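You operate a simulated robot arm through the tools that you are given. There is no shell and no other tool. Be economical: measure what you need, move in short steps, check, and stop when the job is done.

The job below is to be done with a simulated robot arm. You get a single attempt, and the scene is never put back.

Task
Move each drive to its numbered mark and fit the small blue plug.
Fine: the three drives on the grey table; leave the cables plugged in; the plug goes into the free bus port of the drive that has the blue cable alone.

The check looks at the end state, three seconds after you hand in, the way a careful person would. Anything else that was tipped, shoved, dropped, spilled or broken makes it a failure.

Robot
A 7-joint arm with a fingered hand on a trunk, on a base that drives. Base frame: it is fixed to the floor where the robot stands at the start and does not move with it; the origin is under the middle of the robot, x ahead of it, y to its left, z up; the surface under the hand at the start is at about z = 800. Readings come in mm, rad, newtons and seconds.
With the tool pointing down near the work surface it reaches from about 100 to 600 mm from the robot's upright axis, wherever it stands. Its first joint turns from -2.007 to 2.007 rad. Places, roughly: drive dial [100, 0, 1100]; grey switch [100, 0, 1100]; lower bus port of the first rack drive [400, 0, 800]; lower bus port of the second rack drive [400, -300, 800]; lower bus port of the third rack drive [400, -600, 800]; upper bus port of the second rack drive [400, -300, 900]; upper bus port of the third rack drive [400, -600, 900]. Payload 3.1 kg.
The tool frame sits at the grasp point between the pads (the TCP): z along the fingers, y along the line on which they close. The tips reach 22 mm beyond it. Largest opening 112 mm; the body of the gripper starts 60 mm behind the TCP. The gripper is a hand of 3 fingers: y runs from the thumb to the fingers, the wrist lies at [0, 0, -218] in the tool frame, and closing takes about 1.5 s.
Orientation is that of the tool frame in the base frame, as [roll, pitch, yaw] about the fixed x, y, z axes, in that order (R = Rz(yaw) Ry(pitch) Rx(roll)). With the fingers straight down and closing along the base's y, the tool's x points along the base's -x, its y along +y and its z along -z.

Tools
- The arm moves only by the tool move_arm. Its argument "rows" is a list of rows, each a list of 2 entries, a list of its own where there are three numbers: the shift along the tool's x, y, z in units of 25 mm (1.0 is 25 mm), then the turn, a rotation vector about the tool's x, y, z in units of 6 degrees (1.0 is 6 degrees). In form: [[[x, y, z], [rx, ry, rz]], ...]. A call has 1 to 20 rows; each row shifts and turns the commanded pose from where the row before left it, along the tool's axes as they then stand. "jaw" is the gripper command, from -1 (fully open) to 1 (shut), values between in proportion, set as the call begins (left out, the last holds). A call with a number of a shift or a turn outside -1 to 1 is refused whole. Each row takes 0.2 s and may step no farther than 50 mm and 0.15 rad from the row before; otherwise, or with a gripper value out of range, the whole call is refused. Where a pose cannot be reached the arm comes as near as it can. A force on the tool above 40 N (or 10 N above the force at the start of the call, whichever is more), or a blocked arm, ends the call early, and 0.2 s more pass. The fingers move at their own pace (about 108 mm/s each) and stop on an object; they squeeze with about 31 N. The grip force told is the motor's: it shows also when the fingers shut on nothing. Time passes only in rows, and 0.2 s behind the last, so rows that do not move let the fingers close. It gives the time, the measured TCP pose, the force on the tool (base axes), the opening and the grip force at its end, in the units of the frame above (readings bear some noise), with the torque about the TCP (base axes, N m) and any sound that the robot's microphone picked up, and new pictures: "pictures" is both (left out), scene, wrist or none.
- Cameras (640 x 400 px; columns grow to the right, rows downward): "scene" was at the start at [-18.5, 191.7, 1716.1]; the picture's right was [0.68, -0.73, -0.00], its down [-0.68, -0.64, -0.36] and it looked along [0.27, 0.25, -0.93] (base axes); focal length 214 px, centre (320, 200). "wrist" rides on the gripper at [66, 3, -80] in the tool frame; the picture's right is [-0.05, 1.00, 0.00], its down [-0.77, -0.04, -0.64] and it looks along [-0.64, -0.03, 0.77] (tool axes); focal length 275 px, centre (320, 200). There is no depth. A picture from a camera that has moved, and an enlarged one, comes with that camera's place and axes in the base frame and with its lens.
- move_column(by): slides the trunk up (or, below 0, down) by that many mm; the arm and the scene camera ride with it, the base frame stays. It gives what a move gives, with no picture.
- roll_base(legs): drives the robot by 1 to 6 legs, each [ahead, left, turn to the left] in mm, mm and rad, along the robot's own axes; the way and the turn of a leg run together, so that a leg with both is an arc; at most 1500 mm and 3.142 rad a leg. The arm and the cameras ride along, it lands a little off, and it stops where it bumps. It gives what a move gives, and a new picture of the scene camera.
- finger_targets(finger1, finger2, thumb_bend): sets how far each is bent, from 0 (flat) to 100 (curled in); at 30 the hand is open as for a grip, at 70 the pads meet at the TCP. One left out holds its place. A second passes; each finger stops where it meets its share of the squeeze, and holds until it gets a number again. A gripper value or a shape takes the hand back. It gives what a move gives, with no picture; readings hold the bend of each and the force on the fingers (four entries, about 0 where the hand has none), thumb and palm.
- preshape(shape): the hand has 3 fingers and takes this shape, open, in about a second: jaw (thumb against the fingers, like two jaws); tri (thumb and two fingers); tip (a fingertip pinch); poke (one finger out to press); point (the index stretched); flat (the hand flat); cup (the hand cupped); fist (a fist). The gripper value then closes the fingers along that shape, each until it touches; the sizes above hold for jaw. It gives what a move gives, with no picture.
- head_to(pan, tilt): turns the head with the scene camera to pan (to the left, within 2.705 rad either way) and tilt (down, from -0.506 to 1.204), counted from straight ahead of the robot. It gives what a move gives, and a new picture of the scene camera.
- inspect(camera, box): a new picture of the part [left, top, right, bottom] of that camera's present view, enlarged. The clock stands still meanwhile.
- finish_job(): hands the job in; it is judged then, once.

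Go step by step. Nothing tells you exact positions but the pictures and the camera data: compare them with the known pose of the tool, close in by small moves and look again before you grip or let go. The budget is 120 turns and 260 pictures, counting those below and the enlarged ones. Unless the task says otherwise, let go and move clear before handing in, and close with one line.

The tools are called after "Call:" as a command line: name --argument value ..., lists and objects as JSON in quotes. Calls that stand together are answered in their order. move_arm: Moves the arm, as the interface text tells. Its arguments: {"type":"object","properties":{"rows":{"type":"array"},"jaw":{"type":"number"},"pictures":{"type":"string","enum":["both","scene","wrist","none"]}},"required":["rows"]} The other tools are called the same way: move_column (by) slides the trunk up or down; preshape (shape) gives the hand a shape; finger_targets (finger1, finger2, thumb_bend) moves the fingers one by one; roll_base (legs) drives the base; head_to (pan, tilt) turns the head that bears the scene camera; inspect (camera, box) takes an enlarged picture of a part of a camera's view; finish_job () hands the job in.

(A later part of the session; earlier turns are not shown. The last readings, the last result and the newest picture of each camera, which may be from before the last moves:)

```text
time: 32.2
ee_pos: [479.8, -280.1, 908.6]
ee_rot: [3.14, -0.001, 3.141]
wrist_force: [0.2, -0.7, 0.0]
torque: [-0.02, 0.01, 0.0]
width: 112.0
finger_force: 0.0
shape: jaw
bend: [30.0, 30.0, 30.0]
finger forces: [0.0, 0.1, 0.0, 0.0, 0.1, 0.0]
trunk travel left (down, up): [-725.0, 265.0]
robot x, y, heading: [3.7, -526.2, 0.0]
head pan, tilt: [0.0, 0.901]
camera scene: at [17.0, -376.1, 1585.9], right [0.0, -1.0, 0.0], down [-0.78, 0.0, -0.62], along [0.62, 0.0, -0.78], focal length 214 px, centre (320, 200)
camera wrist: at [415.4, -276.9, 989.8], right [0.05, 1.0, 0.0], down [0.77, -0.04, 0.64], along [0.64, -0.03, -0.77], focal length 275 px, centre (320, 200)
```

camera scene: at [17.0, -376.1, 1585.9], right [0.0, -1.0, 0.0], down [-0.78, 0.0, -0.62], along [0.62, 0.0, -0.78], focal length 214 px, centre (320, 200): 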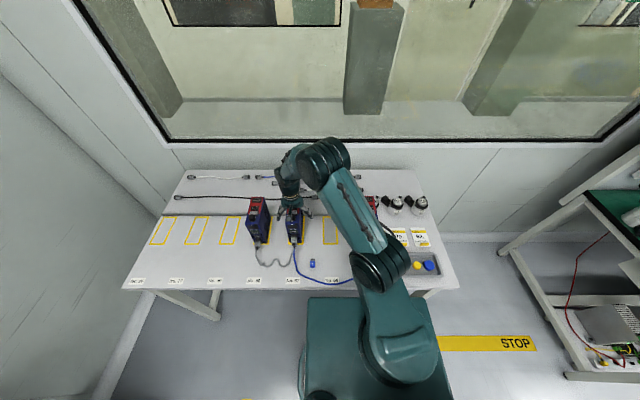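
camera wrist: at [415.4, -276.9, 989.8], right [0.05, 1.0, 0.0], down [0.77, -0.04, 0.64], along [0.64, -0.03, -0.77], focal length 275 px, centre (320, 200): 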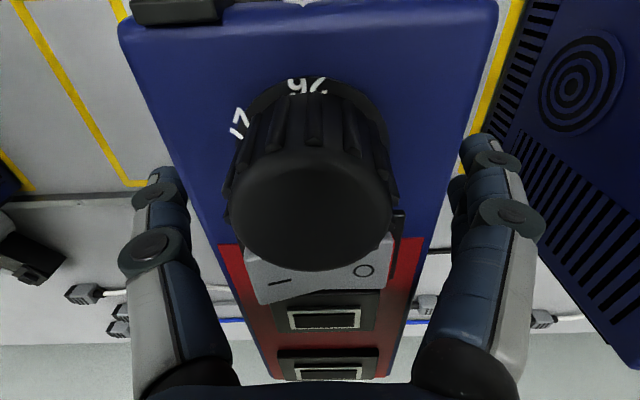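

Close and lift 20 mm.

Call:
move_arm --rows '[[[0, 0, 0], [0, 0, 0]], [[0, 0, 0], [0, 0, 0]], [[0, 0, 0], [0, 0, 0]], [[0, 0, 0], [0, 0, 0]], [[0, 0, 0], [0, 0, 0]], [[0, 0, 0], [0, 0, 0]], [[0, 0, 0], [0, 0, 0]], [[0, 0, 0], [0, 0, 0]], [[0, 0, -0.4], [0, 0, 0]], [[0, 0, -0.4], [0, 0, 0]], [[0, 0, 0], [0, 0, 0]]]' --jaw 1

```text
time: 34.6
ee_pos: [480.8, -281.5, 927.9]
ee_rot: [-3.139, -0.003, 3.139]
wrist_force: [-0.2, -0.2, -9.2]
torque: [0.0, -0.03, 0.01]
width: 43.4
finger_force: 31.0
shape: jaw
bend: [73.0, 73.0, 70.0]
finger forces: [14.2, 14.0, 0.0, 0.0, 28.4, 0.1]
trunk travel left (down, up): [-725.0, 265.0]
robot x, y, heading: [4.0, -529.4, -0.005]
head pan, tilt: [0.0, 0.901]
camera scene: at [18.7, -375.1, 1585.8], right [0.0, -1.0, 0.0], down [-0.78, 0.0, -0.62], along [0.62, 0.0, -0.78], focal length 214 px, centre (320, 200)
camera wrist: at [416.1, -276.6, 1009.5], right [0.05, 1.0, 0.0], down [0.77, -0.04, 0.63], along [0.63, -0.03, -0.77], focal length 275 px, centre (320, 200)
```

scene: 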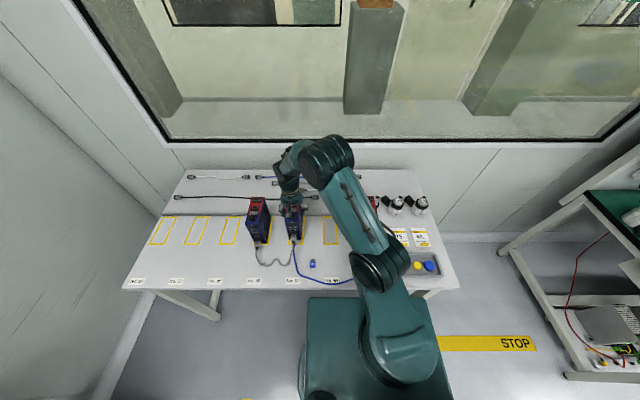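
wrist: 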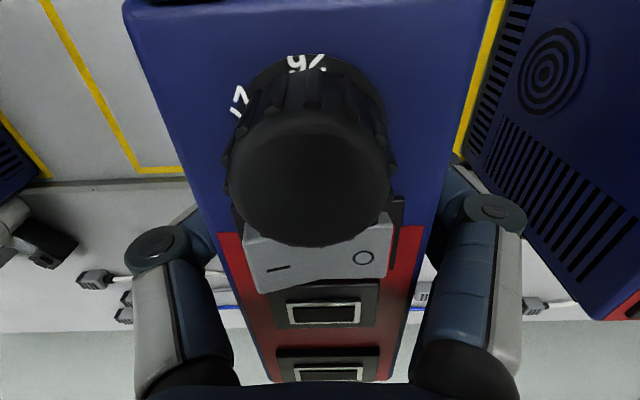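

The blue cable would sweep across the small plug lying at about y −350 if I moved drive 59 now, so I'll set it back down and deal with the plug first.

Call:
move_arm --rows '[[[0, 0, 0.4], [0, 0, 0]], [[0, 0, 0.38], [0, 0, 0]], [[0, 0, 0.04], [0, 0, 0]], [[0, 0, 0], [0, 0, 0]]]' --pictures "none"

Call:
move_arm --rows '[[[0, 0, 0], [0, 0, 0]], [[0, 0, 0], [0, 0, 0]], [[0, 0, 0], [0, 0, 0]], [[0, 0, 0], [0, 0, 0]], [[0, 0, -0.5], [0, 0, 0]], [[0, 0, -1], [0, 0, 0]], [[0, 0, -1], [0, 0, 0]], [[0, 0, -1], [0, 0, 0]], [[0, 0, -1], [0, 0, 0]], [[0, 0, -1], [0, 0, 0]], [[0, 0, -1], [0, 0, 0]]]' --jaw -1 --pictures "none"

Call:
inspect --camera "scene" --box '[285, 240, 345, 285]'

Call:
inspect --camera "scene" --box '[240, 190, 340, 270]'

```text
time: 35.6
ee_pos: [481.5, -280.1, 909.7]
ee_rot: [-3.14, 0.002, 3.141]
wrist_force: [3.2, 1.3, 1.3]
torque: [-0.02, -0.01, -0.01]
width: 43.6
finger_force: 31.0
shape: jaw
bend: [73.0, 73.0, 70.0]
finger forces: [14.9, 14.5, 0.0, 0.0, 28.5, 0.0]
trunk travel left (down, up): [-725.0, 265.0]
robot x, y, heading: [2.3, -531.4, -0.004]
head pan, tilt: [0.0, 0.901]
```

```text
time: 38.0
ee_pos: [480.4, -282.2, 1071.8]
ee_rot: [3.141, 0.0, 3.139]
wrist_force: [0.1, 0.8, -0.8]
torque: [0.0, -0.01, 0.02]
width: 111.8
finger_force: 0.0
shape: jaw
bend: [30.0, 30.0, 30.0]
finger forces: [0.0, 0.0, 0.0, 0.0, 0.1, 0.0]
trunk travel left (down, up): [-725.0, 265.0]
robot x, y, heading: [0.7, -528.0, -0.0]
head pan, tilt: [0.0, 0.901]
```

```text
8.89 times, centred on (315, 262) of scene
camera zoom: at [16.6, -376.1, 1585.9], right [0.0, -1.0, 0.0], down [-0.78, 0.0, -0.62], along [0.62, 0.0, -0.78], focal length 1906 px, centre (364, -356)
```

zoom: 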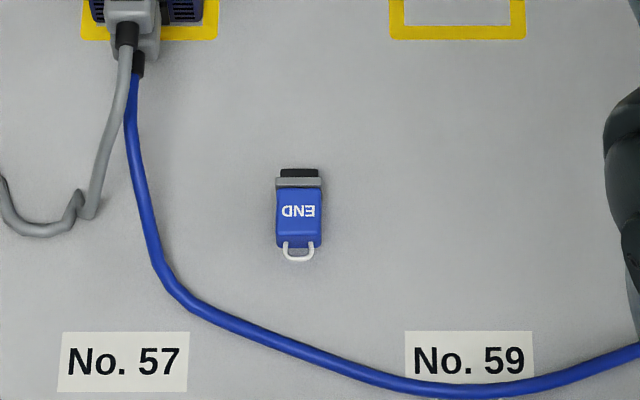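

```text
5.00 times, centred on (290, 230) of scene
camera zoom: at [16.6, -376.1, 1585.9], right [0.0, -1.0, 0.0], down [-0.78, 0.0, -0.62], along [0.62, 0.0, -0.78], focal length 1072 px, centre (470, 50)
```

zoom: 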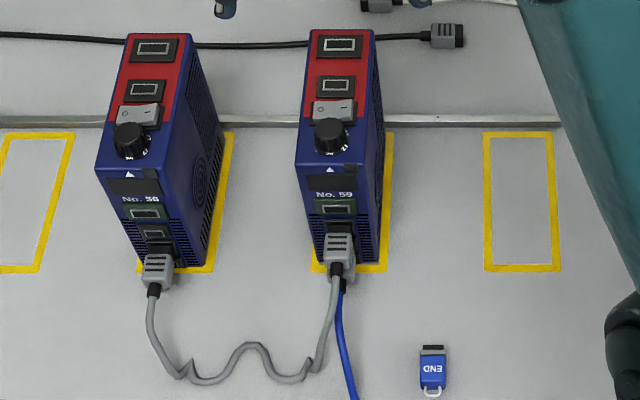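

The plug lies at about (328, −349), connector end facing the drives, loop toward me; convenient for gripping from above and pushing forward. I'll go above it and try the fingertip pinch shape.

Call:
move_arm --rows '[[[1, -0.45, 0], [0, 0, 0]], [[1, -0.45, 0], [0, 0, 0]], [[1, -0.45, 0], [0, 0, 0]], [[1, -0.45, 0], [0, 0, 0]], [[1, -0.45, 0], [0, 0, 0]], [[1, -0.45, 0], [0, 0, 0]], [[0, 0, 1], [0, 0, 0]], [[0, 0, 1], [0, 0, 0]], [[0, 0, 1], [0, 0, 0]]]' --pictures "none"

Call:
preshape --shape "tip"

Call:
move_arm --rows '[[[0, 0, 0], [0, 0, 0]], [[0, 0, 0], [0, 0, 0]]]'

```text
time: 40.0
ee_pos: [332.1, -350.7, 995.9]
ee_rot: [3.141, 0.0, 3.14]
wrist_force: [0.7, 0.2, -0.5]
torque: [0.0, 0.01, 0.01]
width: 111.9
finger_force: 0.1
shape: jaw
bend: [30.0, 30.0, 30.0]
finger forces: [0.0, 0.1, 0.0, 0.0, 0.0, 0.1]
trunk travel left (down, up): [-725.0, 265.0]
robot x, y, heading: [2.6, -528.6, -0.001]
head pan, tilt: [0.0, 0.901]
```

```text
time: 40.9
ee_pos: [332.1, -348.7, 997.0]
ee_rot: [-3.141, 0.0, 3.14]
wrist_force: [0.6, -0.4, 0.5]
torque: [0.02, -0.01, -0.03]
width: 111.8
finger_force: 0.0
shape: tip
bend: [30.0, 30.0, 30.0]
finger forces: [0.0, 0.0, 0.0, 0.0, 0.0, 0.0]
trunk travel left (down, up): [-725.0, 265.0]
robot x, y, heading: [2.3, -529.2, -0.001]
head pan, tilt: [0.0, 0.901]
```

```text
time: 41.5
ee_pos: [330.6, -348.8, 997.2]
ee_rot: [-3.142, 0.0, 3.14]
wrist_force: [0.4, 0.3, -0.1]
torque: [0.02, -0.02, -0.01]
width: 112.0
finger_force: 0.0
shape: tip
bend: [30.0, 30.0, 30.0]
finger forces: [0.0, 0.0, 0.0, 0.1, 0.0, 0.0]
trunk travel left (down, up): [-725.0, 265.0]
robot x, y, heading: [-0.1, -531.9, -0.003]
head pan, tilt: [0.0, 0.901]
camera scene: at [17.0, -376.1, 1585.9], right [0.0, -1.0, 0.0], down [-0.78, 0.0, -0.62], along [0.62, 0.0, -0.78], focal length 214 px, centre (320, 200)
camera wrist: at [266.2, -344.5, 1077.1], right [0.05, 1.0, 0.0], down [0.77, -0.04, 0.64], along [0.64, -0.03, -0.77], focal length 275 px, centre (320, 200)
```

scene: 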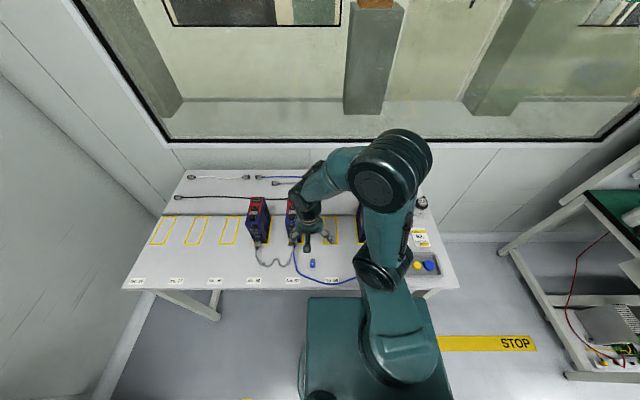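
wrist: 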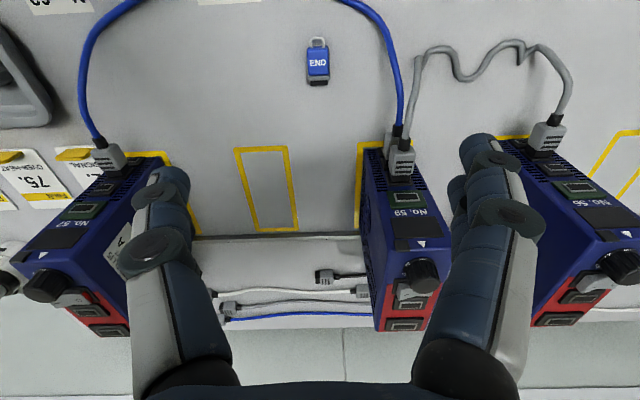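

Plug confirmed at (329, −349). Test-close the pinch in the air to see where the tips meet.

Call:
move_arm --rows '[[[0, 0, 0], [0, 0, 0]], [[0, 0, 0], [0, 0, 0]], [[0, 0, 0], [0, 0, 0]], [[0, 0, 0], [0, 0, 0]], [[0, 0, 0], [0, 0, 0]], [[0, 0, 0], [0, 0, 0]], [[0, 0, 0], [0, 0, 0]], [[0, 0, 0], [0, 0, 0]]]' --jaw 1 --pictures "wrist"

```text
time: 43.3
ee_pos: [331.7, -349.6, 996.4]
ee_rot: [3.14, 0.0, 3.14]
wrist_force: [-0.1, -0.8, -0.1]
torque: [-0.02, 0.01, 0.0]
width: 0.0
finger_force: 31.7
shape: tip
bend: [68.0, 68.0, 77.0]
finger forces: [0.0, 0.0, 0.0, 0.0, 0.0, 0.0]
trunk travel left (down, up): [-725.0, 265.0]
robot x, y, heading: [-0.3, -531.2, 0.006]
head pan, tilt: [0.0, 0.901]
camera wrist: at [266.2, -344.5, 1077.1], right [0.05, 1.0, 0.0], down [0.77, -0.04, 0.64], along [0.64, -0.03, -0.77], focal length 275 px, centre (320, 200)
```

wrist: 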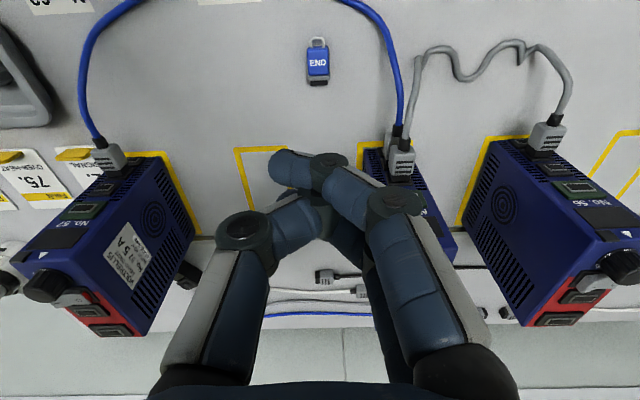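

The fingers sit at ±11 mm along the plug's length with the thumb in the middle. I'll use the jaw shape at about 50 mm opening (to stay off the blue cable), come down, tilt the hand back 10° for drive clearance, and look.

Call:
preshape --shape "jaw"

Call:
move_arm --rows '[[[0.55, 0.04, 0], [0, 0, 0]], [[0, 0, 1], [0, 0, 0]], [[0, 0, 1], [0, 0, 0]], [[0, 0, 1], [0, 0, 0]], [[0, 0, 1], [0, 0, 0]], [[0, 0, 1], [0, 0, 0]], [[0, 0, 0], [0, -1, 0]], [[0, 0, 0], [0, -0.67, 0]], [[0, 0, 0], [0, 0, 0]]]' --jaw 0.1

```text
time: 44.2
ee_pos: [331.2, -348.9, 996.1]
ee_rot: [3.142, -0.001, 3.139]
wrist_force: [0.4, -0.5, 0.0]
torque: [-0.01, 0.0, -0.01]
width: 111.9
finger_force: 0.0
shape: jaw
bend: [30.0, 30.0, 30.0]
finger forces: [0.1, 0.0, 0.1, 0.1, 0.0, 0.0]
trunk travel left (down, up): [-725.0, 265.0]
robot x, y, heading: [0.5, -529.8, -0.004]
head pan, tilt: [0.0, 0.901]
```

```text
time: 46.2
ee_pos: [318.7, -343.7, 871.8]
ee_rot: [3.125, 0.104, 3.138]
wrist_force: [0.0, 0.6, 0.3]
torque: [-0.03, 0.0, 0.01]
width: 50.9
finger_force: 0.1
shape: jaw
bend: [73.0, 73.0, 70.0]
finger forces: [0.1, 0.0, 0.1, 0.0, 0.0, 0.1]
out of reach, approached as far as the arm can: row 7
trunk travel left (down, up): [-725.0, 265.0]
robot x, y, heading: [1.5, -528.8, -0.002]
head pan, tilt: [0.0, 0.901]
camera scene: at [17.3, -376.7, 1586.0], right [0.0, -1.0, 0.0], down [-0.78, 0.0, -0.62], along [0.62, 0.0, -0.78], focal length 214 px, centre (320, 200)
camera wrist: at [244.6, -341.3, 944.9], right [0.05, 1.0, 0.02], down [0.7, -0.05, 0.71], along [0.71, -0.02, -0.7], focal length 275 px, centre (320, 200)
```

scene: 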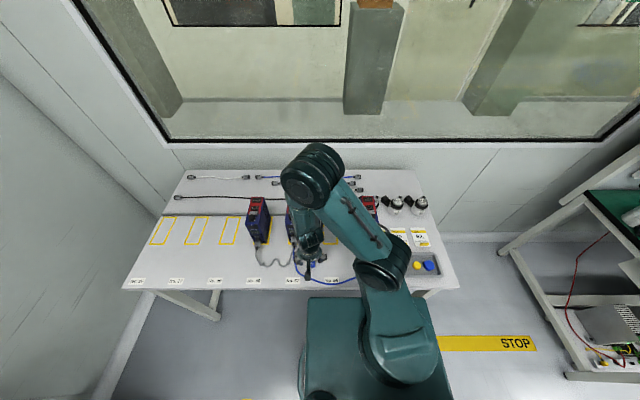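
wrist: 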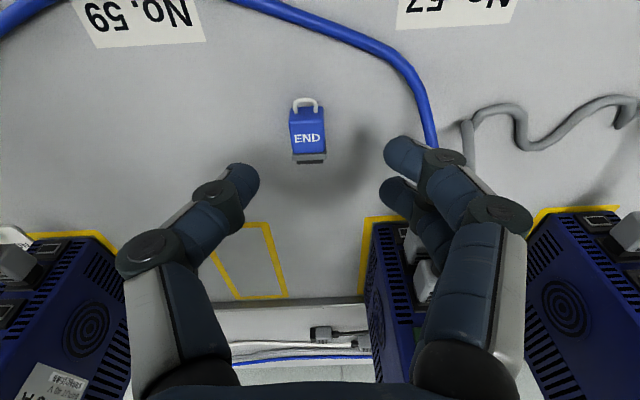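

The tilt is near the arm's limit in this folded posture; I'll back the base off 120 mm to give the arm a more extended posture, then restore the hand position.

Call:
roll_base --legs '[[-120, 0, 0]]'

Call:
move_arm --rows '[[[-0.99, 0, 0.1], [0, 0, 0]], [[-0.99, 0, 0.1], [0, 0, 0]], [[-0.99, 0, 0.1], [0, 0, 0]], [[-0.99, 0, 0.1], [0, 0, 0]], [[-0.8, 0, 0.1], [0, 0, 0]], [[0, 0, 0], [0, 0, 0]]]' --pictures "wrist"

```text
time: 47.4
ee_pos: [198.0, -343.5, 871.3]
ee_rot: [3.125, 0.105, 3.139]
wrist_force: [0.2, 0.1, 0.7]
torque: [0.01, 0.01, 0.0]
width: 50.9
finger_force: 0.1
shape: jaw
bend: [73.0, 73.0, 70.0]
finger forces: [0.1, 0.0, 0.0, 0.0, 0.0, 0.0]
trunk travel left (down, up): [-725.0, 265.0]
robot x, y, heading: [-118.8, -529.2, -0.002]
head pan, tilt: [0.0, 0.901]
camera scene: at [-103.3, -375.7, 1585.9], right [0.0, -1.0, 0.0], down [-0.78, 0.0, -0.62], along [0.62, 0.0, -0.78], focal length 214 px, centre (320, 200)
```

scene: 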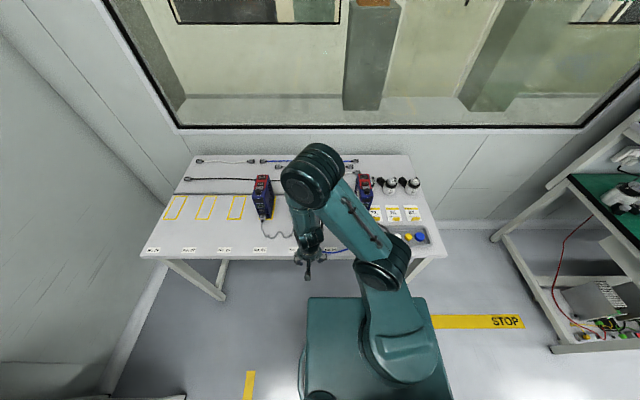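

```text
time: 48.8
ee_pos: [295.7, -340.6, 872.3]
ee_rot: [3.099, 0.118, 3.139]
wrist_force: [-0.1, -0.6, 0.2]
torque: [-0.01, -0.01, 0.05]
width: 50.9
finger_force: 0.1
shape: jaw
bend: [73.0, 73.0, 70.0]
finger forces: [0.1, 0.1, 0.1, 0.0, 0.0, 0.0]
out of reach, approached as far as the arm can: row 4, 5
trunk travel left (down, up): [-725.0, 265.0]
robot x, y, heading: [-119.7, -529.1, 0.001]
head pan, tilt: [0.0, 0.901]
camera wrist: at [221.4, -340.2, 944.9], right [0.05, 1.0, 0.05], down [0.69, -0.07, 0.72], along [0.72, 0.0, -0.69], focal length 275 px, centre (320, 200)
```

wrist: 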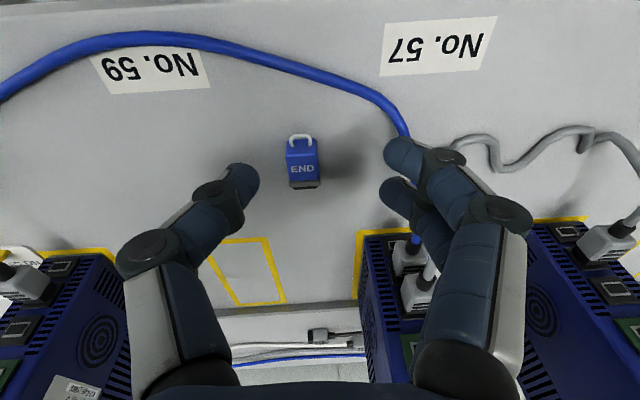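

Still limited; a lower shoulder should allow forward tilt. Raise the hand 200 mm, lower the column 200 mm (carriage is now well back from the table).

Call:
move_arm --rows '[[[0, 0, -1], [0, 0, 0]], [[0, 0, -1], [0, 0, 0]], [[0, 0, -1], [0, 0, 0]], [[0, 0, -1], [0, 0, 0]], [[0, 0, -1], [0, 0, 0]], [[0, 0, -1], [0, 0, 0]], [[0, 0, -1], [0, 0, 0]], [[0, 0, -1], [0, 0, 0]], [[0, 0, -1], [0, 0, 0]]]' --pictures "none"

Call:
move_column --by -200

```text
time: 50.8
ee_pos: [279.9, -335.6, 1035.2]
ee_rot: [3.001, 0.145, 3.139]
wrist_force: [0.3, 0.3, 0.3]
torque: [-0.01, 0.01, -0.02]
width: 50.9
finger_force: 0.0
shape: jaw
bend: [73.0, 73.0, 70.0]
finger forces: [0.0, 0.0, 0.1, 0.1, 0.1, 0.0]
out of reach, approached as far as the arm can: row 1, 2, 3, 4
trunk travel left (down, up): [-725.0, 265.0]
robot x, y, heading: [-116.0, -529.6, 0.002]
head pan, tilt: [0.0, 0.901]
```

```text
time: 53.0
ee_pos: [279.0, -334.3, 835.4]
ee_rot: [3.0, 0.145, 3.139]
wrist_force: [0.1, 0.4, 0.6]
torque: [0.01, -0.03, 0.03]
width: 50.7
finger_force: 0.1
shape: jaw
bend: [73.0, 73.0, 70.0]
finger forces: [0.0, 0.0, 0.0, 0.0, 0.0, 0.0]
trunk travel left (down, up): [-525.0, 465.0]
robot x, y, heading: [-118.4, -527.5, -0.003]
head pan, tilt: [0.0, 0.901]
```

Now lift a little and see what orientation the arm can hold.

Call:
move_arm --rows '[[[0, 0, -1], [0, 0, 0]], [[0, 0, -1], [0, 0, 0]], [[0, 0, -0.5], [0, 0, 0]], [[0, 0, 0], [0, 0, 0]]]'

```text
time: 54.0
ee_pos: [269.8, -344.2, 895.2]
ee_rot: [3.001, 0.144, 3.138]
wrist_force: [-1.1, -0.1, 0.3]
torque: [0.03, 0.01, -0.03]
width: 50.8
finger_force: 0.0
shape: jaw
bend: [73.0, 73.0, 70.0]
finger forces: [0.1, 0.1, 0.0, 0.1, 0.1, 0.0]
trunk travel left (down, up): [-525.0, 465.0]
robot x, y, heading: [-117.9, -525.3, -0.001]
head pan, tilt: [0.0, 0.901]
camera scene: at [-102.2, -375.7, 1385.9], right [0.0, -1.0, 0.0], down [-0.78, 0.0, -0.62], along [0.62, 0.0, -0.78], focal length 214 px, centre (320, 200)
camera wrist: at [194.3, -350.0, 964.9], right [0.03, 0.99, 0.15], down [0.67, -0.13, 0.73], along [0.74, 0.08, -0.67], focal length 275 px, centre (320, 200)
```

scene: 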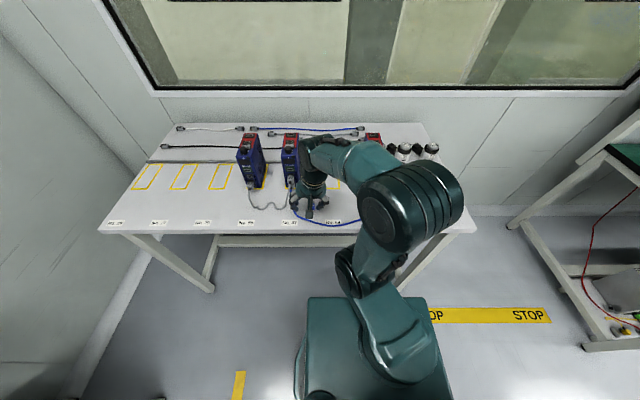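
wrist: 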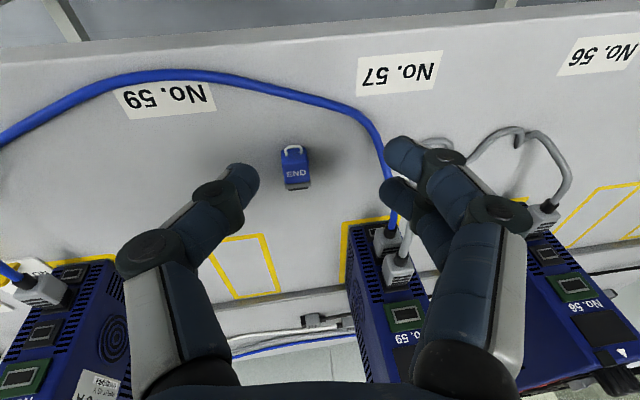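

Orientation slack is now available; correct roll back to level, tilt to 10° and re-centre behind the plug.

Call:
move_arm --rows '[[[0, 0, 0], [-1, -0.29, 0]], [[0, 0, 0], [-0.35, 0, 0]], [[-0.86, -0.1, 0.65], [0, 0, 0]], [[-0.86, -0.1, 0.65], [0, 0, 0]], [[0, 0, 0], [0, 0, 0]]]' --pictures "wrist"

```text
time: 55.2
ee_pos: [320.0, -339.6, 870.8]
ee_rot: [2.857, 0.176, 3.131]
wrist_force: [0.1, -0.4, 0.3]
torque: [0.02, -0.02, 0.0]
width: 50.6
finger_force: 0.0
shape: jaw
bend: [73.0, 73.0, 70.0]
finger forces: [0.0, 0.1, 0.0, 0.0, 0.1, 0.1]
trunk travel left (down, up): [-525.0, 465.0]
robot x, y, heading: [-120.2, -527.8, -0.003]
head pan, tilt: [0.0, 0.901]
camera wrist: at [241.8, -357.0, 936.3], right [0.01, 0.96, 0.28], down [0.65, -0.22, 0.73], along [0.76, 0.18, -0.63], focal length 275 px, centre (320, 200)
```

wrist: 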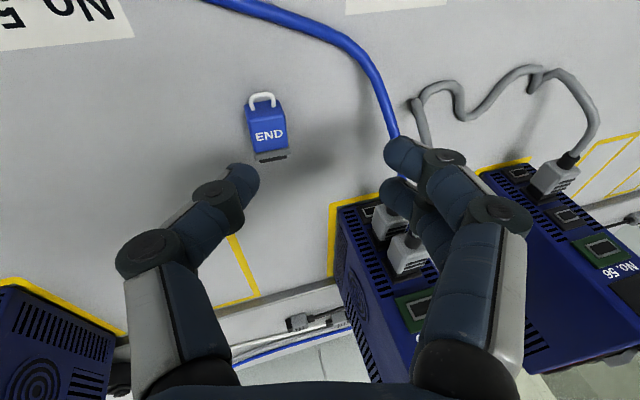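

Wrong sign on roll; reverse it.

Call:
move_arm --rows '[[[0, 0, 0], [1, 0, 0]], [[0, 0, 0], [1, 0, 0]], [[0, 0, 0], [0.72, 0, 0]], [[0, -0.36, 0], [0, 0, 0]], [[0, 0, 0], [0, 0, 0]]]' --pictures "wrist"

```text
time: 56.4
ee_pos: [319.1, -346.9, 870.8]
ee_rot: [-3.139, 0.175, 3.133]
wrist_force: [-0.3, 0.1, 0.5]
torque: [-0.02, -0.03, 0.01]
width: 51.0
finger_force: 0.0
shape: jaw
bend: [73.0, 73.0, 70.0]
finger forces: [0.1, 0.0, 0.0, 0.0, 0.0, 0.1]
trunk travel left (down, up): [-525.0, 465.0]
robot x, y, heading: [-119.2, -530.0, -0.002]
head pan, tilt: [0.0, 0.901]
camera wrist: at [240.8, -341.7, 938.0], right [0.06, 1.0, 0.01], down [0.65, -0.04, 0.76], along [0.76, -0.04, -0.65], focal length 275 px, centre (320, 200)
```

wrist: 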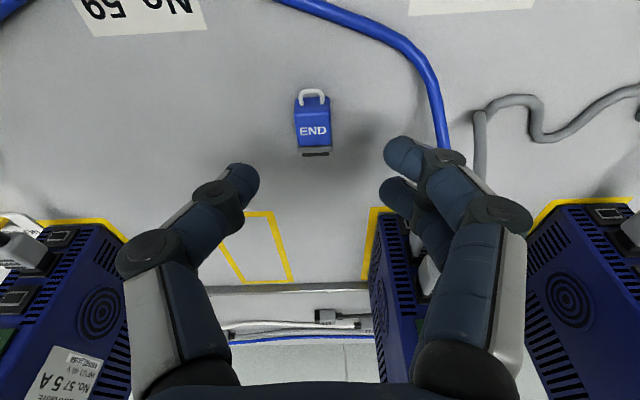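

The hand is now level in roll with a 10° back tilt. Descend around the plug body.

Call:
move_arm --rows '[[[0.23, -0.1, 0.85], [0, 0, 0]], [[0.23, 0, 0.8], [0, 0, 0]], [[0, 0, 0], [0, 0, 0]]]'

```text
time: 57.2
ee_pos: [314.6, -349.8, 826.1]
ee_rot: [3.141, 0.176, 3.131]
wrist_force: [0.0, 0.6, 0.0]
torque: [-0.05, 0.04, -0.03]
width: 50.7
finger_force: 0.1
shape: jaw
bend: [73.0, 73.0, 70.0]
finger forces: [0.1, 0.0, 0.0, 0.0, 0.0, 0.0]
trunk travel left (down, up): [-525.0, 465.0]
robot x, y, heading: [-120.2, -527.4, -0.001]
head pan, tilt: [0.0, 0.901]
camera scene: at [-102.2, -375.8, 1386.0], right [0.0, -1.0, 0.0], down [-0.78, 0.0, -0.62], along [0.62, 0.0, -0.78], focal length 214 px, centre (320, 200)
camera wrist: at [236.0, -344.5, 894.3], right [0.06, 1.0, 0.01], down [0.65, -0.04, 0.76], along [0.76, -0.04, -0.65], focal length 275 px, centre (320, 200)
```

scene: 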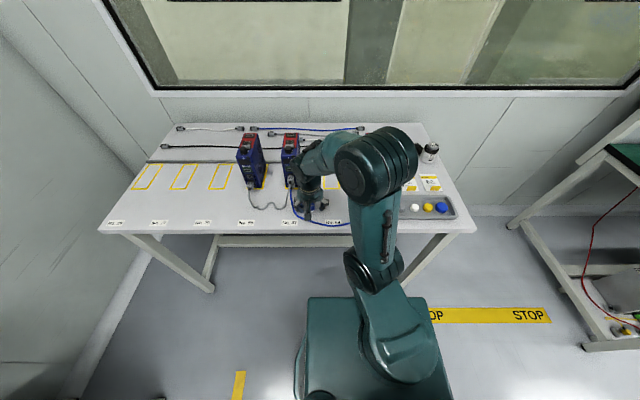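
wrist: 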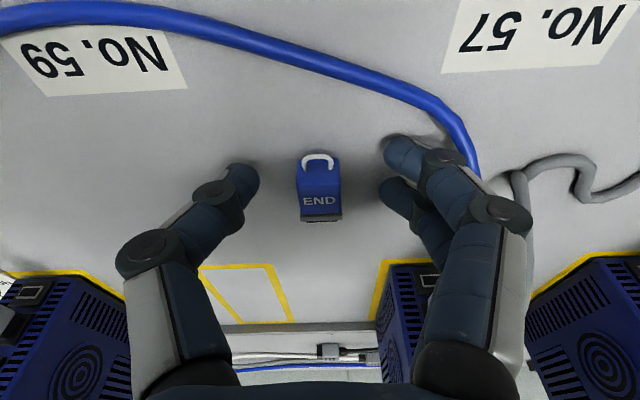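

Fingers straddle the plug body as intended. Close.

Call:
move_arm --rows '[[[0, 0, 0], [0, 0, 0]], [[0, 0, 0], [0, 0, 0]], [[0, 0, 0], [0, 0, 0]], [[0, 0, 0], [0, 0, 0]], [[0, 0, 0], [0, 0, 0]], [[0, 0, 0], [0, 0, 0]]]' --jaw 1 --pictures "wrist"

```text
time: 58.6
ee_pos: [315.0, -349.2, 828.0]
ee_rot: [-3.141, 0.174, 3.132]
wrist_force: [0.5, -0.3, -0.1]
torque: [0.02, -0.04, -0.03]
width: 5.1
finger_force: 31.5
shape: jaw
bend: [65.0, 71.0, 72.0]
finger forces: [0.1, 20.1, 0.1, 0.0, 28.0, 0.0]
trunk travel left (down, up): [-525.0, 465.0]
robot x, y, heading: [-120.6, -531.0, 0.001]
head pan, tilt: [0.0, 0.901]
camera wrist: at [236.0, -344.4, 894.5], right [0.06, 1.0, 0.01], down [0.65, -0.04, 0.76], along [0.76, -0.04, -0.65], focal length 275 px, centre (320, 200)
```

wrist: 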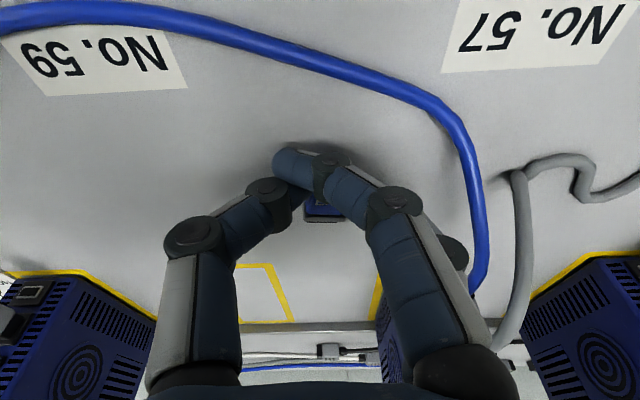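

Finger 2 and thumb hold the plug; finger 1 missed. Lift 30 mm and open finger 1 to see the plug.

Call:
move_arm --rows '[[[-0.1, 0, -0.59], [0, 0, 0]], [[-0.1, 0, -0.59], [0, 0, 0]], [[0, 0, 0], [0, 0, 0]]]' --pictures "none"

Call:
finger_targets --finger1 30

Call:
move_arm --rows '[[[0, 0, 0], [0, 0, 0]]]' --pictures "wrist"

```text
time: 59.4
ee_pos: [313.7, -350.1, 858.7]
ee_rot: [3.141, 0.173, 3.131]
wrist_force: [-0.4, 0.6, -1.5]
torque: [-0.01, 0.02, 0.0]
width: 4.8
finger_force: 31.1
shape: jaw
bend: [65.0, 71.0, 72.0]
finger forces: [0.0, 19.9, 0.0, 0.0, 27.8, 0.0]
trunk travel left (down, up): [-525.0, 465.0]
robot x, y, heading: [-119.8, -527.9, 0.002]
head pan, tilt: [0.0, 0.901]
```

```text
time: 60.4
ee_pos: [314.8, -348.9, 858.0]
ee_rot: [3.14, 0.175, 3.132]
wrist_force: [-0.1, -0.2, -0.6]
torque: [0.0, 0.0, 0.01]
width: 50.6
finger_force: 22.6
shape: fingers
bend: [30.0, 67.0, 73.0]
finger forces: [0.1, 22.7, 0.0, 0.1, 22.7, 0.0]
trunk travel left (down, up): [-525.0, 465.0]
robot x, y, heading: [-119.5, -530.0, -0.003]
head pan, tilt: [0.0, 0.901]
```

```text
time: 60.8
ee_pos: [314.2, -350.2, 857.6]
ee_rot: [-3.141, 0.174, 3.13]
wrist_force: [-0.2, 0.1, 0.3]
torque: [-0.03, -0.03, -0.01]
width: 50.2
finger_force: 22.6
shape: fingers
bend: [30.0, 67.0, 73.0]
finger forces: [0.0, 22.7, 0.1, 0.0, 22.7, 0.1]
trunk travel left (down, up): [-525.0, 465.0]
robot x, y, heading: [-118.6, -524.7, -0.004]
head pan, tilt: [0.0, 0.901]
camera wrist: at [236.0, -345.5, 925.7], right [0.06, 1.0, 0.01], down [0.65, -0.04, 0.76], along [0.76, -0.04, -0.65], focal length 275 px, centre (320, 200)
```

wrist: 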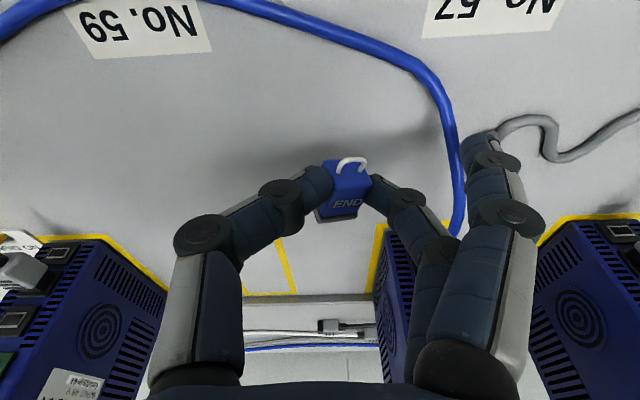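

The plug is held by thumb and finger 2, somewhat turned. Zoom to measure its attitude.

Call:
inspect --camera "wrist" --box '[290, 140, 410, 240]'

Call:
inspect --camera "scene" --box '[280, 170, 360, 230]'

```text
4.00 times, centred on (350, 190) of wrist
camera zoom: at [236.0, -345.5, 925.7], right [0.06, 1.0, 0.01], down [0.65, -0.04, 0.76], along [0.76, -0.04, -0.65], focal length 1101 px, centre (200, 240)
```

zoom: 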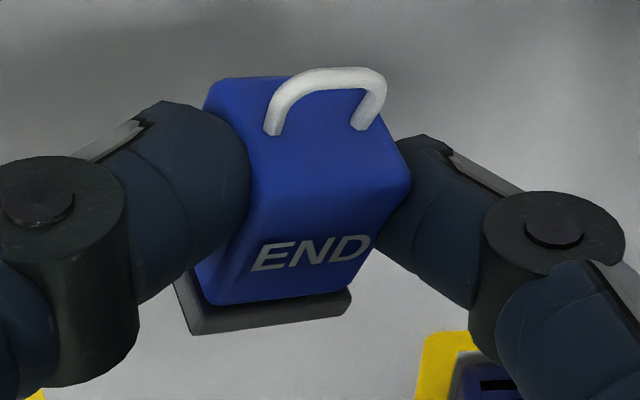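

```text
6.67 times, centred on (320, 200) of scene
camera zoom: at [-102.1, -375.8, 1385.9], right [0.0, -1.0, 0.0], down [-0.78, 0.0, -0.62], along [0.62, 0.0, -0.78], focal length 1430 px, centre (320, 200)
```

zoom: 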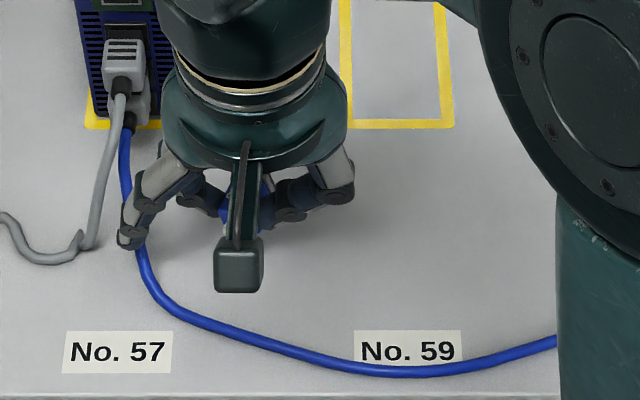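

The one-finger grip let the plug pitch and turn. I'll set it back down and regrip about 6 mm further forward so both fingers oppose the thumb.

Call:
move_arm --rows '[[[0.1, 0, 0.54], [0, 0, 0]], [[0.09, 0, 0.52], [0, 0, 0]], [[0, 0, 0], [0, 0, 0]]]' --pictures "wrist"

Call:
move_arm --rows '[[[0, 0, 0], [0, 0, 0]], [[0, 0, 0], [0, 0, 0]], [[0, 0, 0], [0, 0, 0]], [[0, 0, 0], [0, 0, 0]]]' --pictures "wrist" --jaw 0.1

```text
time: 61.6
ee_pos: [313.7, -350.4, 831.8]
ee_rot: [3.141, 0.174, 3.131]
wrist_force: [0.2, 0.2, -0.4]
torque: [0.02, 0.0, 0.0]
width: 50.0
finger_force: 22.4
shape: fingers
bend: [30.0, 67.0, 73.0]
finger forces: [0.1, 22.7, 0.0, 0.0, 22.6, 0.0]
trunk travel left (down, up): [-525.0, 465.0]
robot x, y, heading: [-119.6, -527.8, -0.003]
head pan, tilt: [0.0, 0.901]
camera wrist: at [236.1, -345.5, 899.0], right [0.06, 1.0, 0.01], down [0.65, -0.04, 0.76], along [0.76, -0.04, -0.65], focal length 275 px, centre (320, 200)
```

wrist: 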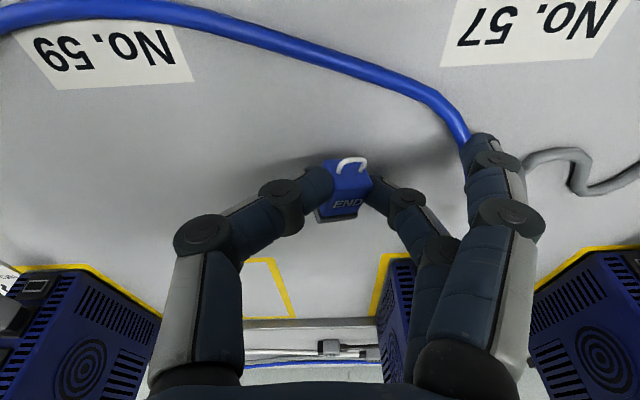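

```text
time: 62.6
ee_pos: [315.1, -350.6, 831.6]
ee_rot: [-3.14, 0.176, 3.13]
wrist_force: [0.0, -0.1, 0.2]
torque: [0.02, 0.03, -0.02]
width: 50.0
finger_force: 0.1
shape: jaw
bend: [73.0, 73.0, 70.0]
finger forces: [0.1, 0.0, 0.0, 0.1, 0.1, 0.0]
trunk travel left (down, up): [-525.0, 465.0]
robot x, y, heading: [-117.3, -533.4, -0.003]
head pan, tilt: [0.0, 0.901]
camera wrist: at [236.1, -345.4, 899.1], right [0.06, 1.0, 0.01], down [0.65, -0.04, 0.76], along [0.76, -0.04, -0.65], focal length 275 px, centre (320, 200)
```

wrist: 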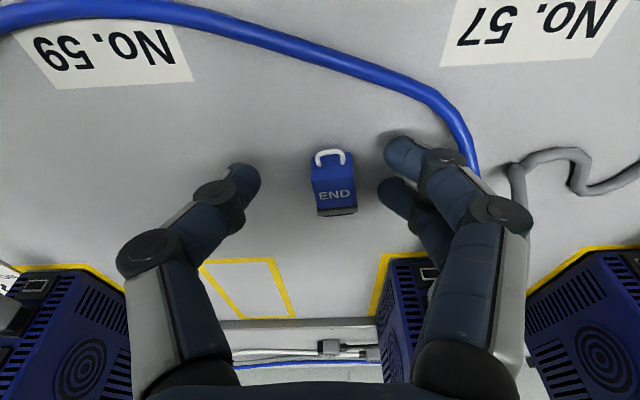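

Plug is flat on the table again. Zoom to get its location and yaw.

Call:
inspect --camera "wrist" --box '[280, 130, 380, 230]'

```text
4.00 times, centred on (330, 180) of wrist
camera zoom: at [236.1, -345.4, 899.1], right [0.06, 1.0, 0.01], down [0.65, -0.04, 0.76], along [0.76, -0.04, -0.65], focal length 1101 px, centre (280, 280)
```

zoom: 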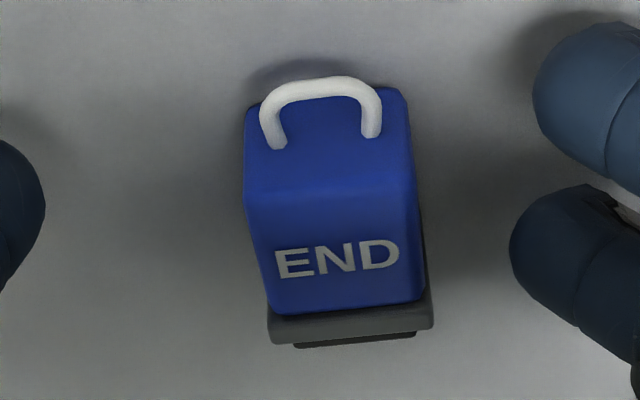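

Plug is ~28 mm long (blue body x 319–339), yawed about 4°. I'll align the hand yaw, re-centre and close, this time keeping finger 1 closed behind the plug as a backstop.

Call:
move_arm --rows '[[[-0.165, 0.24, 0], [0, 0, 0]], [[0, 0, 0.2], [0, 0, -0.67]], [[0, 0, 0], [0, 0, 0]]]' --pictures "wrist"

Call:
move_arm --rows '[[[0, 0, 0], [0, 0, 0]], [[0, 0, 0], [0, 0, 0]], [[0, 0, 0], [0, 0, 0]], [[0, 0, 0], [0, 0, 0]], [[0, 0, 0], [0, 0, 0]], [[-0.1, 0, -0.59], [0, 0, 0]], [[-0.1, 0, -0.59], [0, 0, 0]], [[0, 0, 0], [0, 0, 0]]]' --jaw 1 --pictures "none"

Call:
inspect --camera "wrist" --box '[260, 120, 400, 240]'

```text
time: 63.4
ee_pos: [319.9, -343.9, 827.9]
ee_rot: [-3.127, 0.174, -3.079]
wrist_force: [-0.4, -0.3, 0.1]
torque: [0.0, 0.02, 0.01]
width: 50.0
finger_force: 0.0
shape: jaw
bend: [73.0, 73.0, 70.0]
finger forces: [0.0, 0.0, 0.0, 0.0, 0.1, 0.0]
trunk travel left (down, up): [-525.0, 465.0]
robot x, y, heading: [-120.8, -529.2, -0.001]
head pan, tilt: [0.0, 0.901]
camera wrist: at [241.5, -344.0, 895.4], right [-0.01, 1.0, -0.01], down [0.65, 0.01, 0.76], along [0.76, 0.01, -0.65], focal length 275 px, centre (320, 200)
```

wrist: 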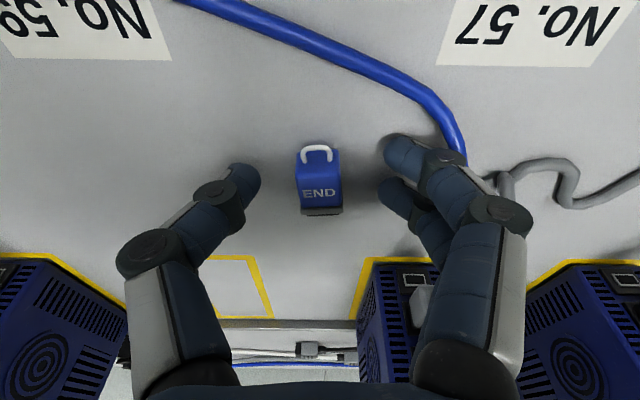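

```text
time: 65.2
ee_pos: [318.7, -344.4, 858.4]
ee_rot: [-3.13, 0.173, -3.081]
wrist_force: [0.5, 0.4, -0.1]
torque: [0.01, 0.02, 0.02]
width: 7.3
finger_force: 30.9
shape: jaw
bend: [75.0, 70.0, 71.0]
finger forces: [11.7, 21.0, 0.0, 0.0, 25.6, 0.1]
trunk travel left (down, up): [-525.0, 465.0]
robot x, y, heading: [-115.7, -530.6, -0.001]
head pan, tilt: [0.0, 0.901]
```

```text
3.33 times, centred on (330, 180) of wrist
camera zoom: at [241.1, -343.8, 925.7], right [-0.01, 1.0, 0.0], down [0.65, 0.01, 0.76], along [0.76, 0.01, -0.65], focal length 918 px, centre (287, 267)
```

zoom: 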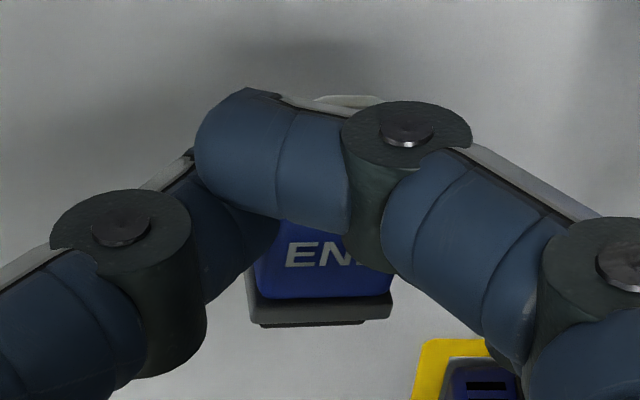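

All three fingers grip now and the plug looks level. Turn out its ~6° yaw, then carry it over to drive 57 (y≈−560).

Call:
move_arm --rows '[[[0, 0, -0.6], [0.17, 0, 0.98]], [[0, -1, 0], [0, 0, 0]], [[0, -1, 0], [0, 0, 0]], [[0, -1, 0], [0, 0, 0]], [[0, -1, 0], [0, 0, 0]], [[0, -1, 0], [0, 0, 0]], [[0, -1, 0], [0, 0, 0]], [[0, -1, 0], [0, 0, 0]], [[0, -1, 0], [0, 0, 0]], [[0, -0.6, 0], [0, 0, 0]], [[0, 0, 0], [0, 0, 0]]]'

```text
time: 67.6
ee_pos: [305.0, -557.8, 875.3]
ee_rot: [-3.131, 0.176, 3.098]
wrist_force: [0.2, 0.4, -0.6]
torque: [-0.05, 0.01, 0.01]
width: 7.1
finger_force: 30.7
shape: jaw
bend: [75.0, 69.0, 71.0]
finger forces: [10.2, 20.9, 0.1, 0.0, 25.9, 0.1]
trunk travel left (down, up): [-525.0, 465.0]
robot x, y, heading: [-117.0, -534.0, 0.001]
head pan, tilt: [0.0, 0.901]
camera scene: at [-102.1, -375.8, 1385.9], right [0.0, -1.0, 0.0], down [-0.78, 0.0, -0.62], along [0.62, 0.0, -0.78], focal length 214 px, centre (320, 200)
camera wrist: at [227.8, -549.4, 942.6], right [0.09, 1.0, 0.0], down [0.65, -0.06, 0.76], along [0.76, -0.07, -0.65], focal length 275 px, centre (320, 200)
```

scene: 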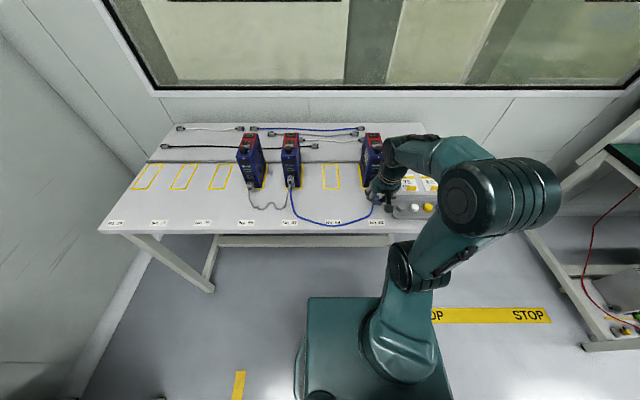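
wrist: 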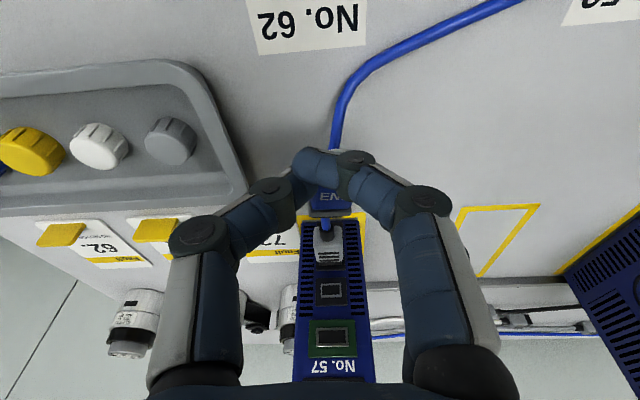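

Very good view: drive 57 confirmed, cable in the lower bus port, upper bus port free, green port above. Zoom for measurements.

Call:
inspect --camera "wrist" --box '[270, 170, 390, 270]'

Call:
inspect --camera "wrist" --box '[270, 260, 390, 360]'

Call:
inspect --camera "scene" --box '[340, 120, 420, 220]'

```text
4.00 times, centred on (330, 220) of wrist
camera zoom: at [227.8, -549.4, 942.6], right [0.09, 1.0, 0.0], down [0.65, -0.06, 0.76], along [0.76, -0.07, -0.65], focal length 1101 px, centre (280, 120)
```

zoom: 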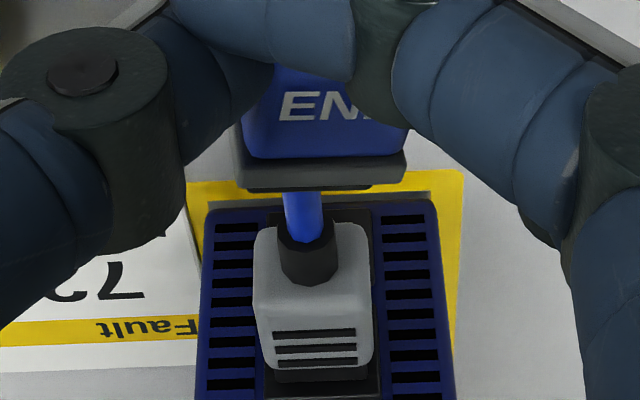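

```text
4.00 times, centred on (330, 310) of wrist
camera zoom: at [227.8, -549.4, 942.6], right [0.09, 1.0, 0.0], down [0.65, -0.06, 0.76], along [0.76, -0.07, -0.65], focal length 1101 px, centre (280, -240)
```

zoom: 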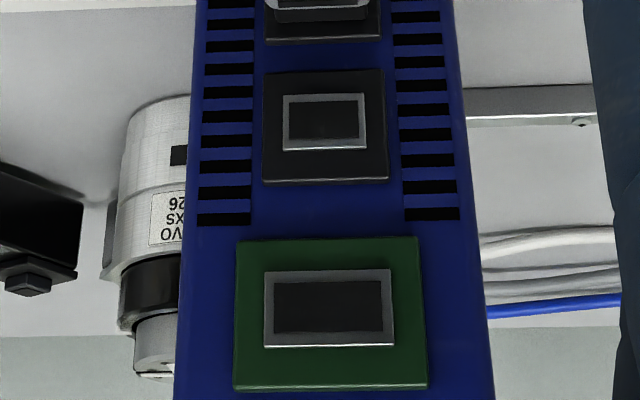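

```text
4.00 times, centred on (380, 170) of scene
camera zoom: at [-102.1, -375.8, 1385.9], right [0.0, -1.0, 0.0], down [-0.78, 0.0, -0.62], along [0.62, 0.0, -0.78], focal length 858 px, centre (80, 320)
```

zoom: 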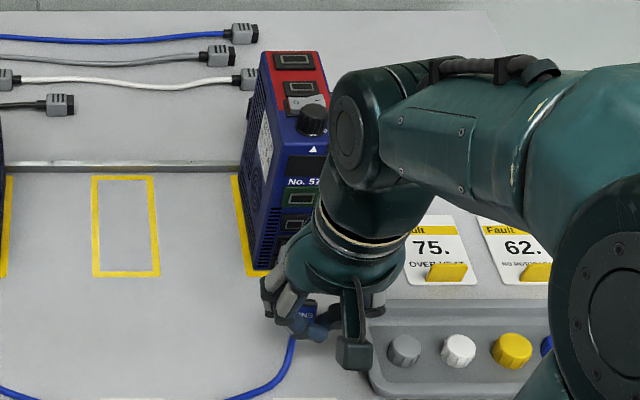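

Tip is ~4 mm to the left and ~12 mm below the port, ~75 mm short of the face. Move to just in front of the port and re-check.

Call:
move_arm --rows '[[[-0.9, 0, -0.02], [0, 0, 0]], [[-0.9, -0.04, 0.02], [0, 0, 0]], [[-0.85, 0, 0], [0, 0, 0]], [[0, 0, 0], [0, 0, 0]]]' --pictures "wrist"

Call:
inspect --camera "wrist" --box '[260, 170, 400, 290]'

Call:
inspect --camera "scene" --box '[345, 140, 405, 200]'

```text
time: 68.6
ee_pos: [371.7, -561.2, 885.9]
ee_rot: [-3.131, 0.176, 3.098]
wrist_force: [0.2, 0.2, 0.0]
torque: [-0.04, -0.02, 0.02]
width: 6.9
finger_force: 30.7
shape: jaw
bend: [75.0, 69.0, 71.0]
finger forces: [10.1, 20.8, 0.0, 0.0, 25.9, 0.0]
trunk travel left (down, up): [-525.0, 465.0]
robot x, y, heading: [-120.8, -526.9, -0.003]
head pan, tilt: [0.0, 0.901]
camera wrist: at [293.2, -553.0, 953.6], right [0.09, 1.0, 0.0], down [0.65, -0.06, 0.76], along [0.76, -0.07, -0.65], focal length 275 px, centre (320, 200)
```

wrist: 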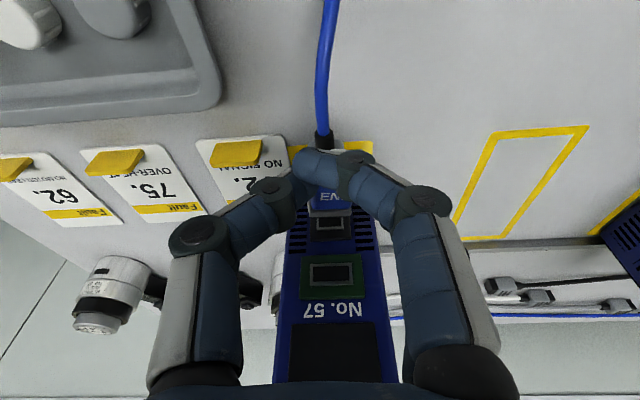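

```text
3.33 times, centred on (330, 230) of wrist
camera zoom: at [293.2, -553.0, 953.6], right [0.09, 1.0, 0.0], down [0.65, -0.06, 0.76], along [0.76, -0.07, -0.65], focal length 918 px, centre (287, 100)
```

zoom: 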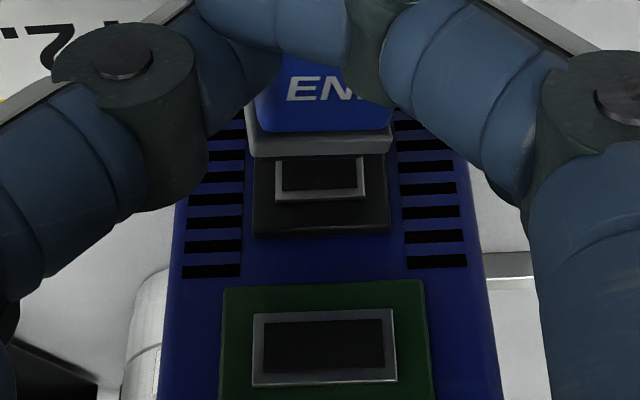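

```text
6.67 times, centred on (375, 170) of scene
camera zoom: at [-102.4, -375.9, 1386.0], right [0.0, -1.0, 0.0], down [-0.78, 0.0, -0.62], along [0.62, 0.0, -0.78], focal length 1430 px, centre (-47, 400)
```

zoom: 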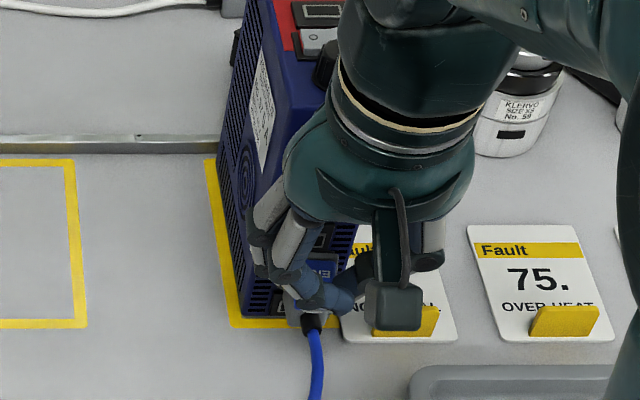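

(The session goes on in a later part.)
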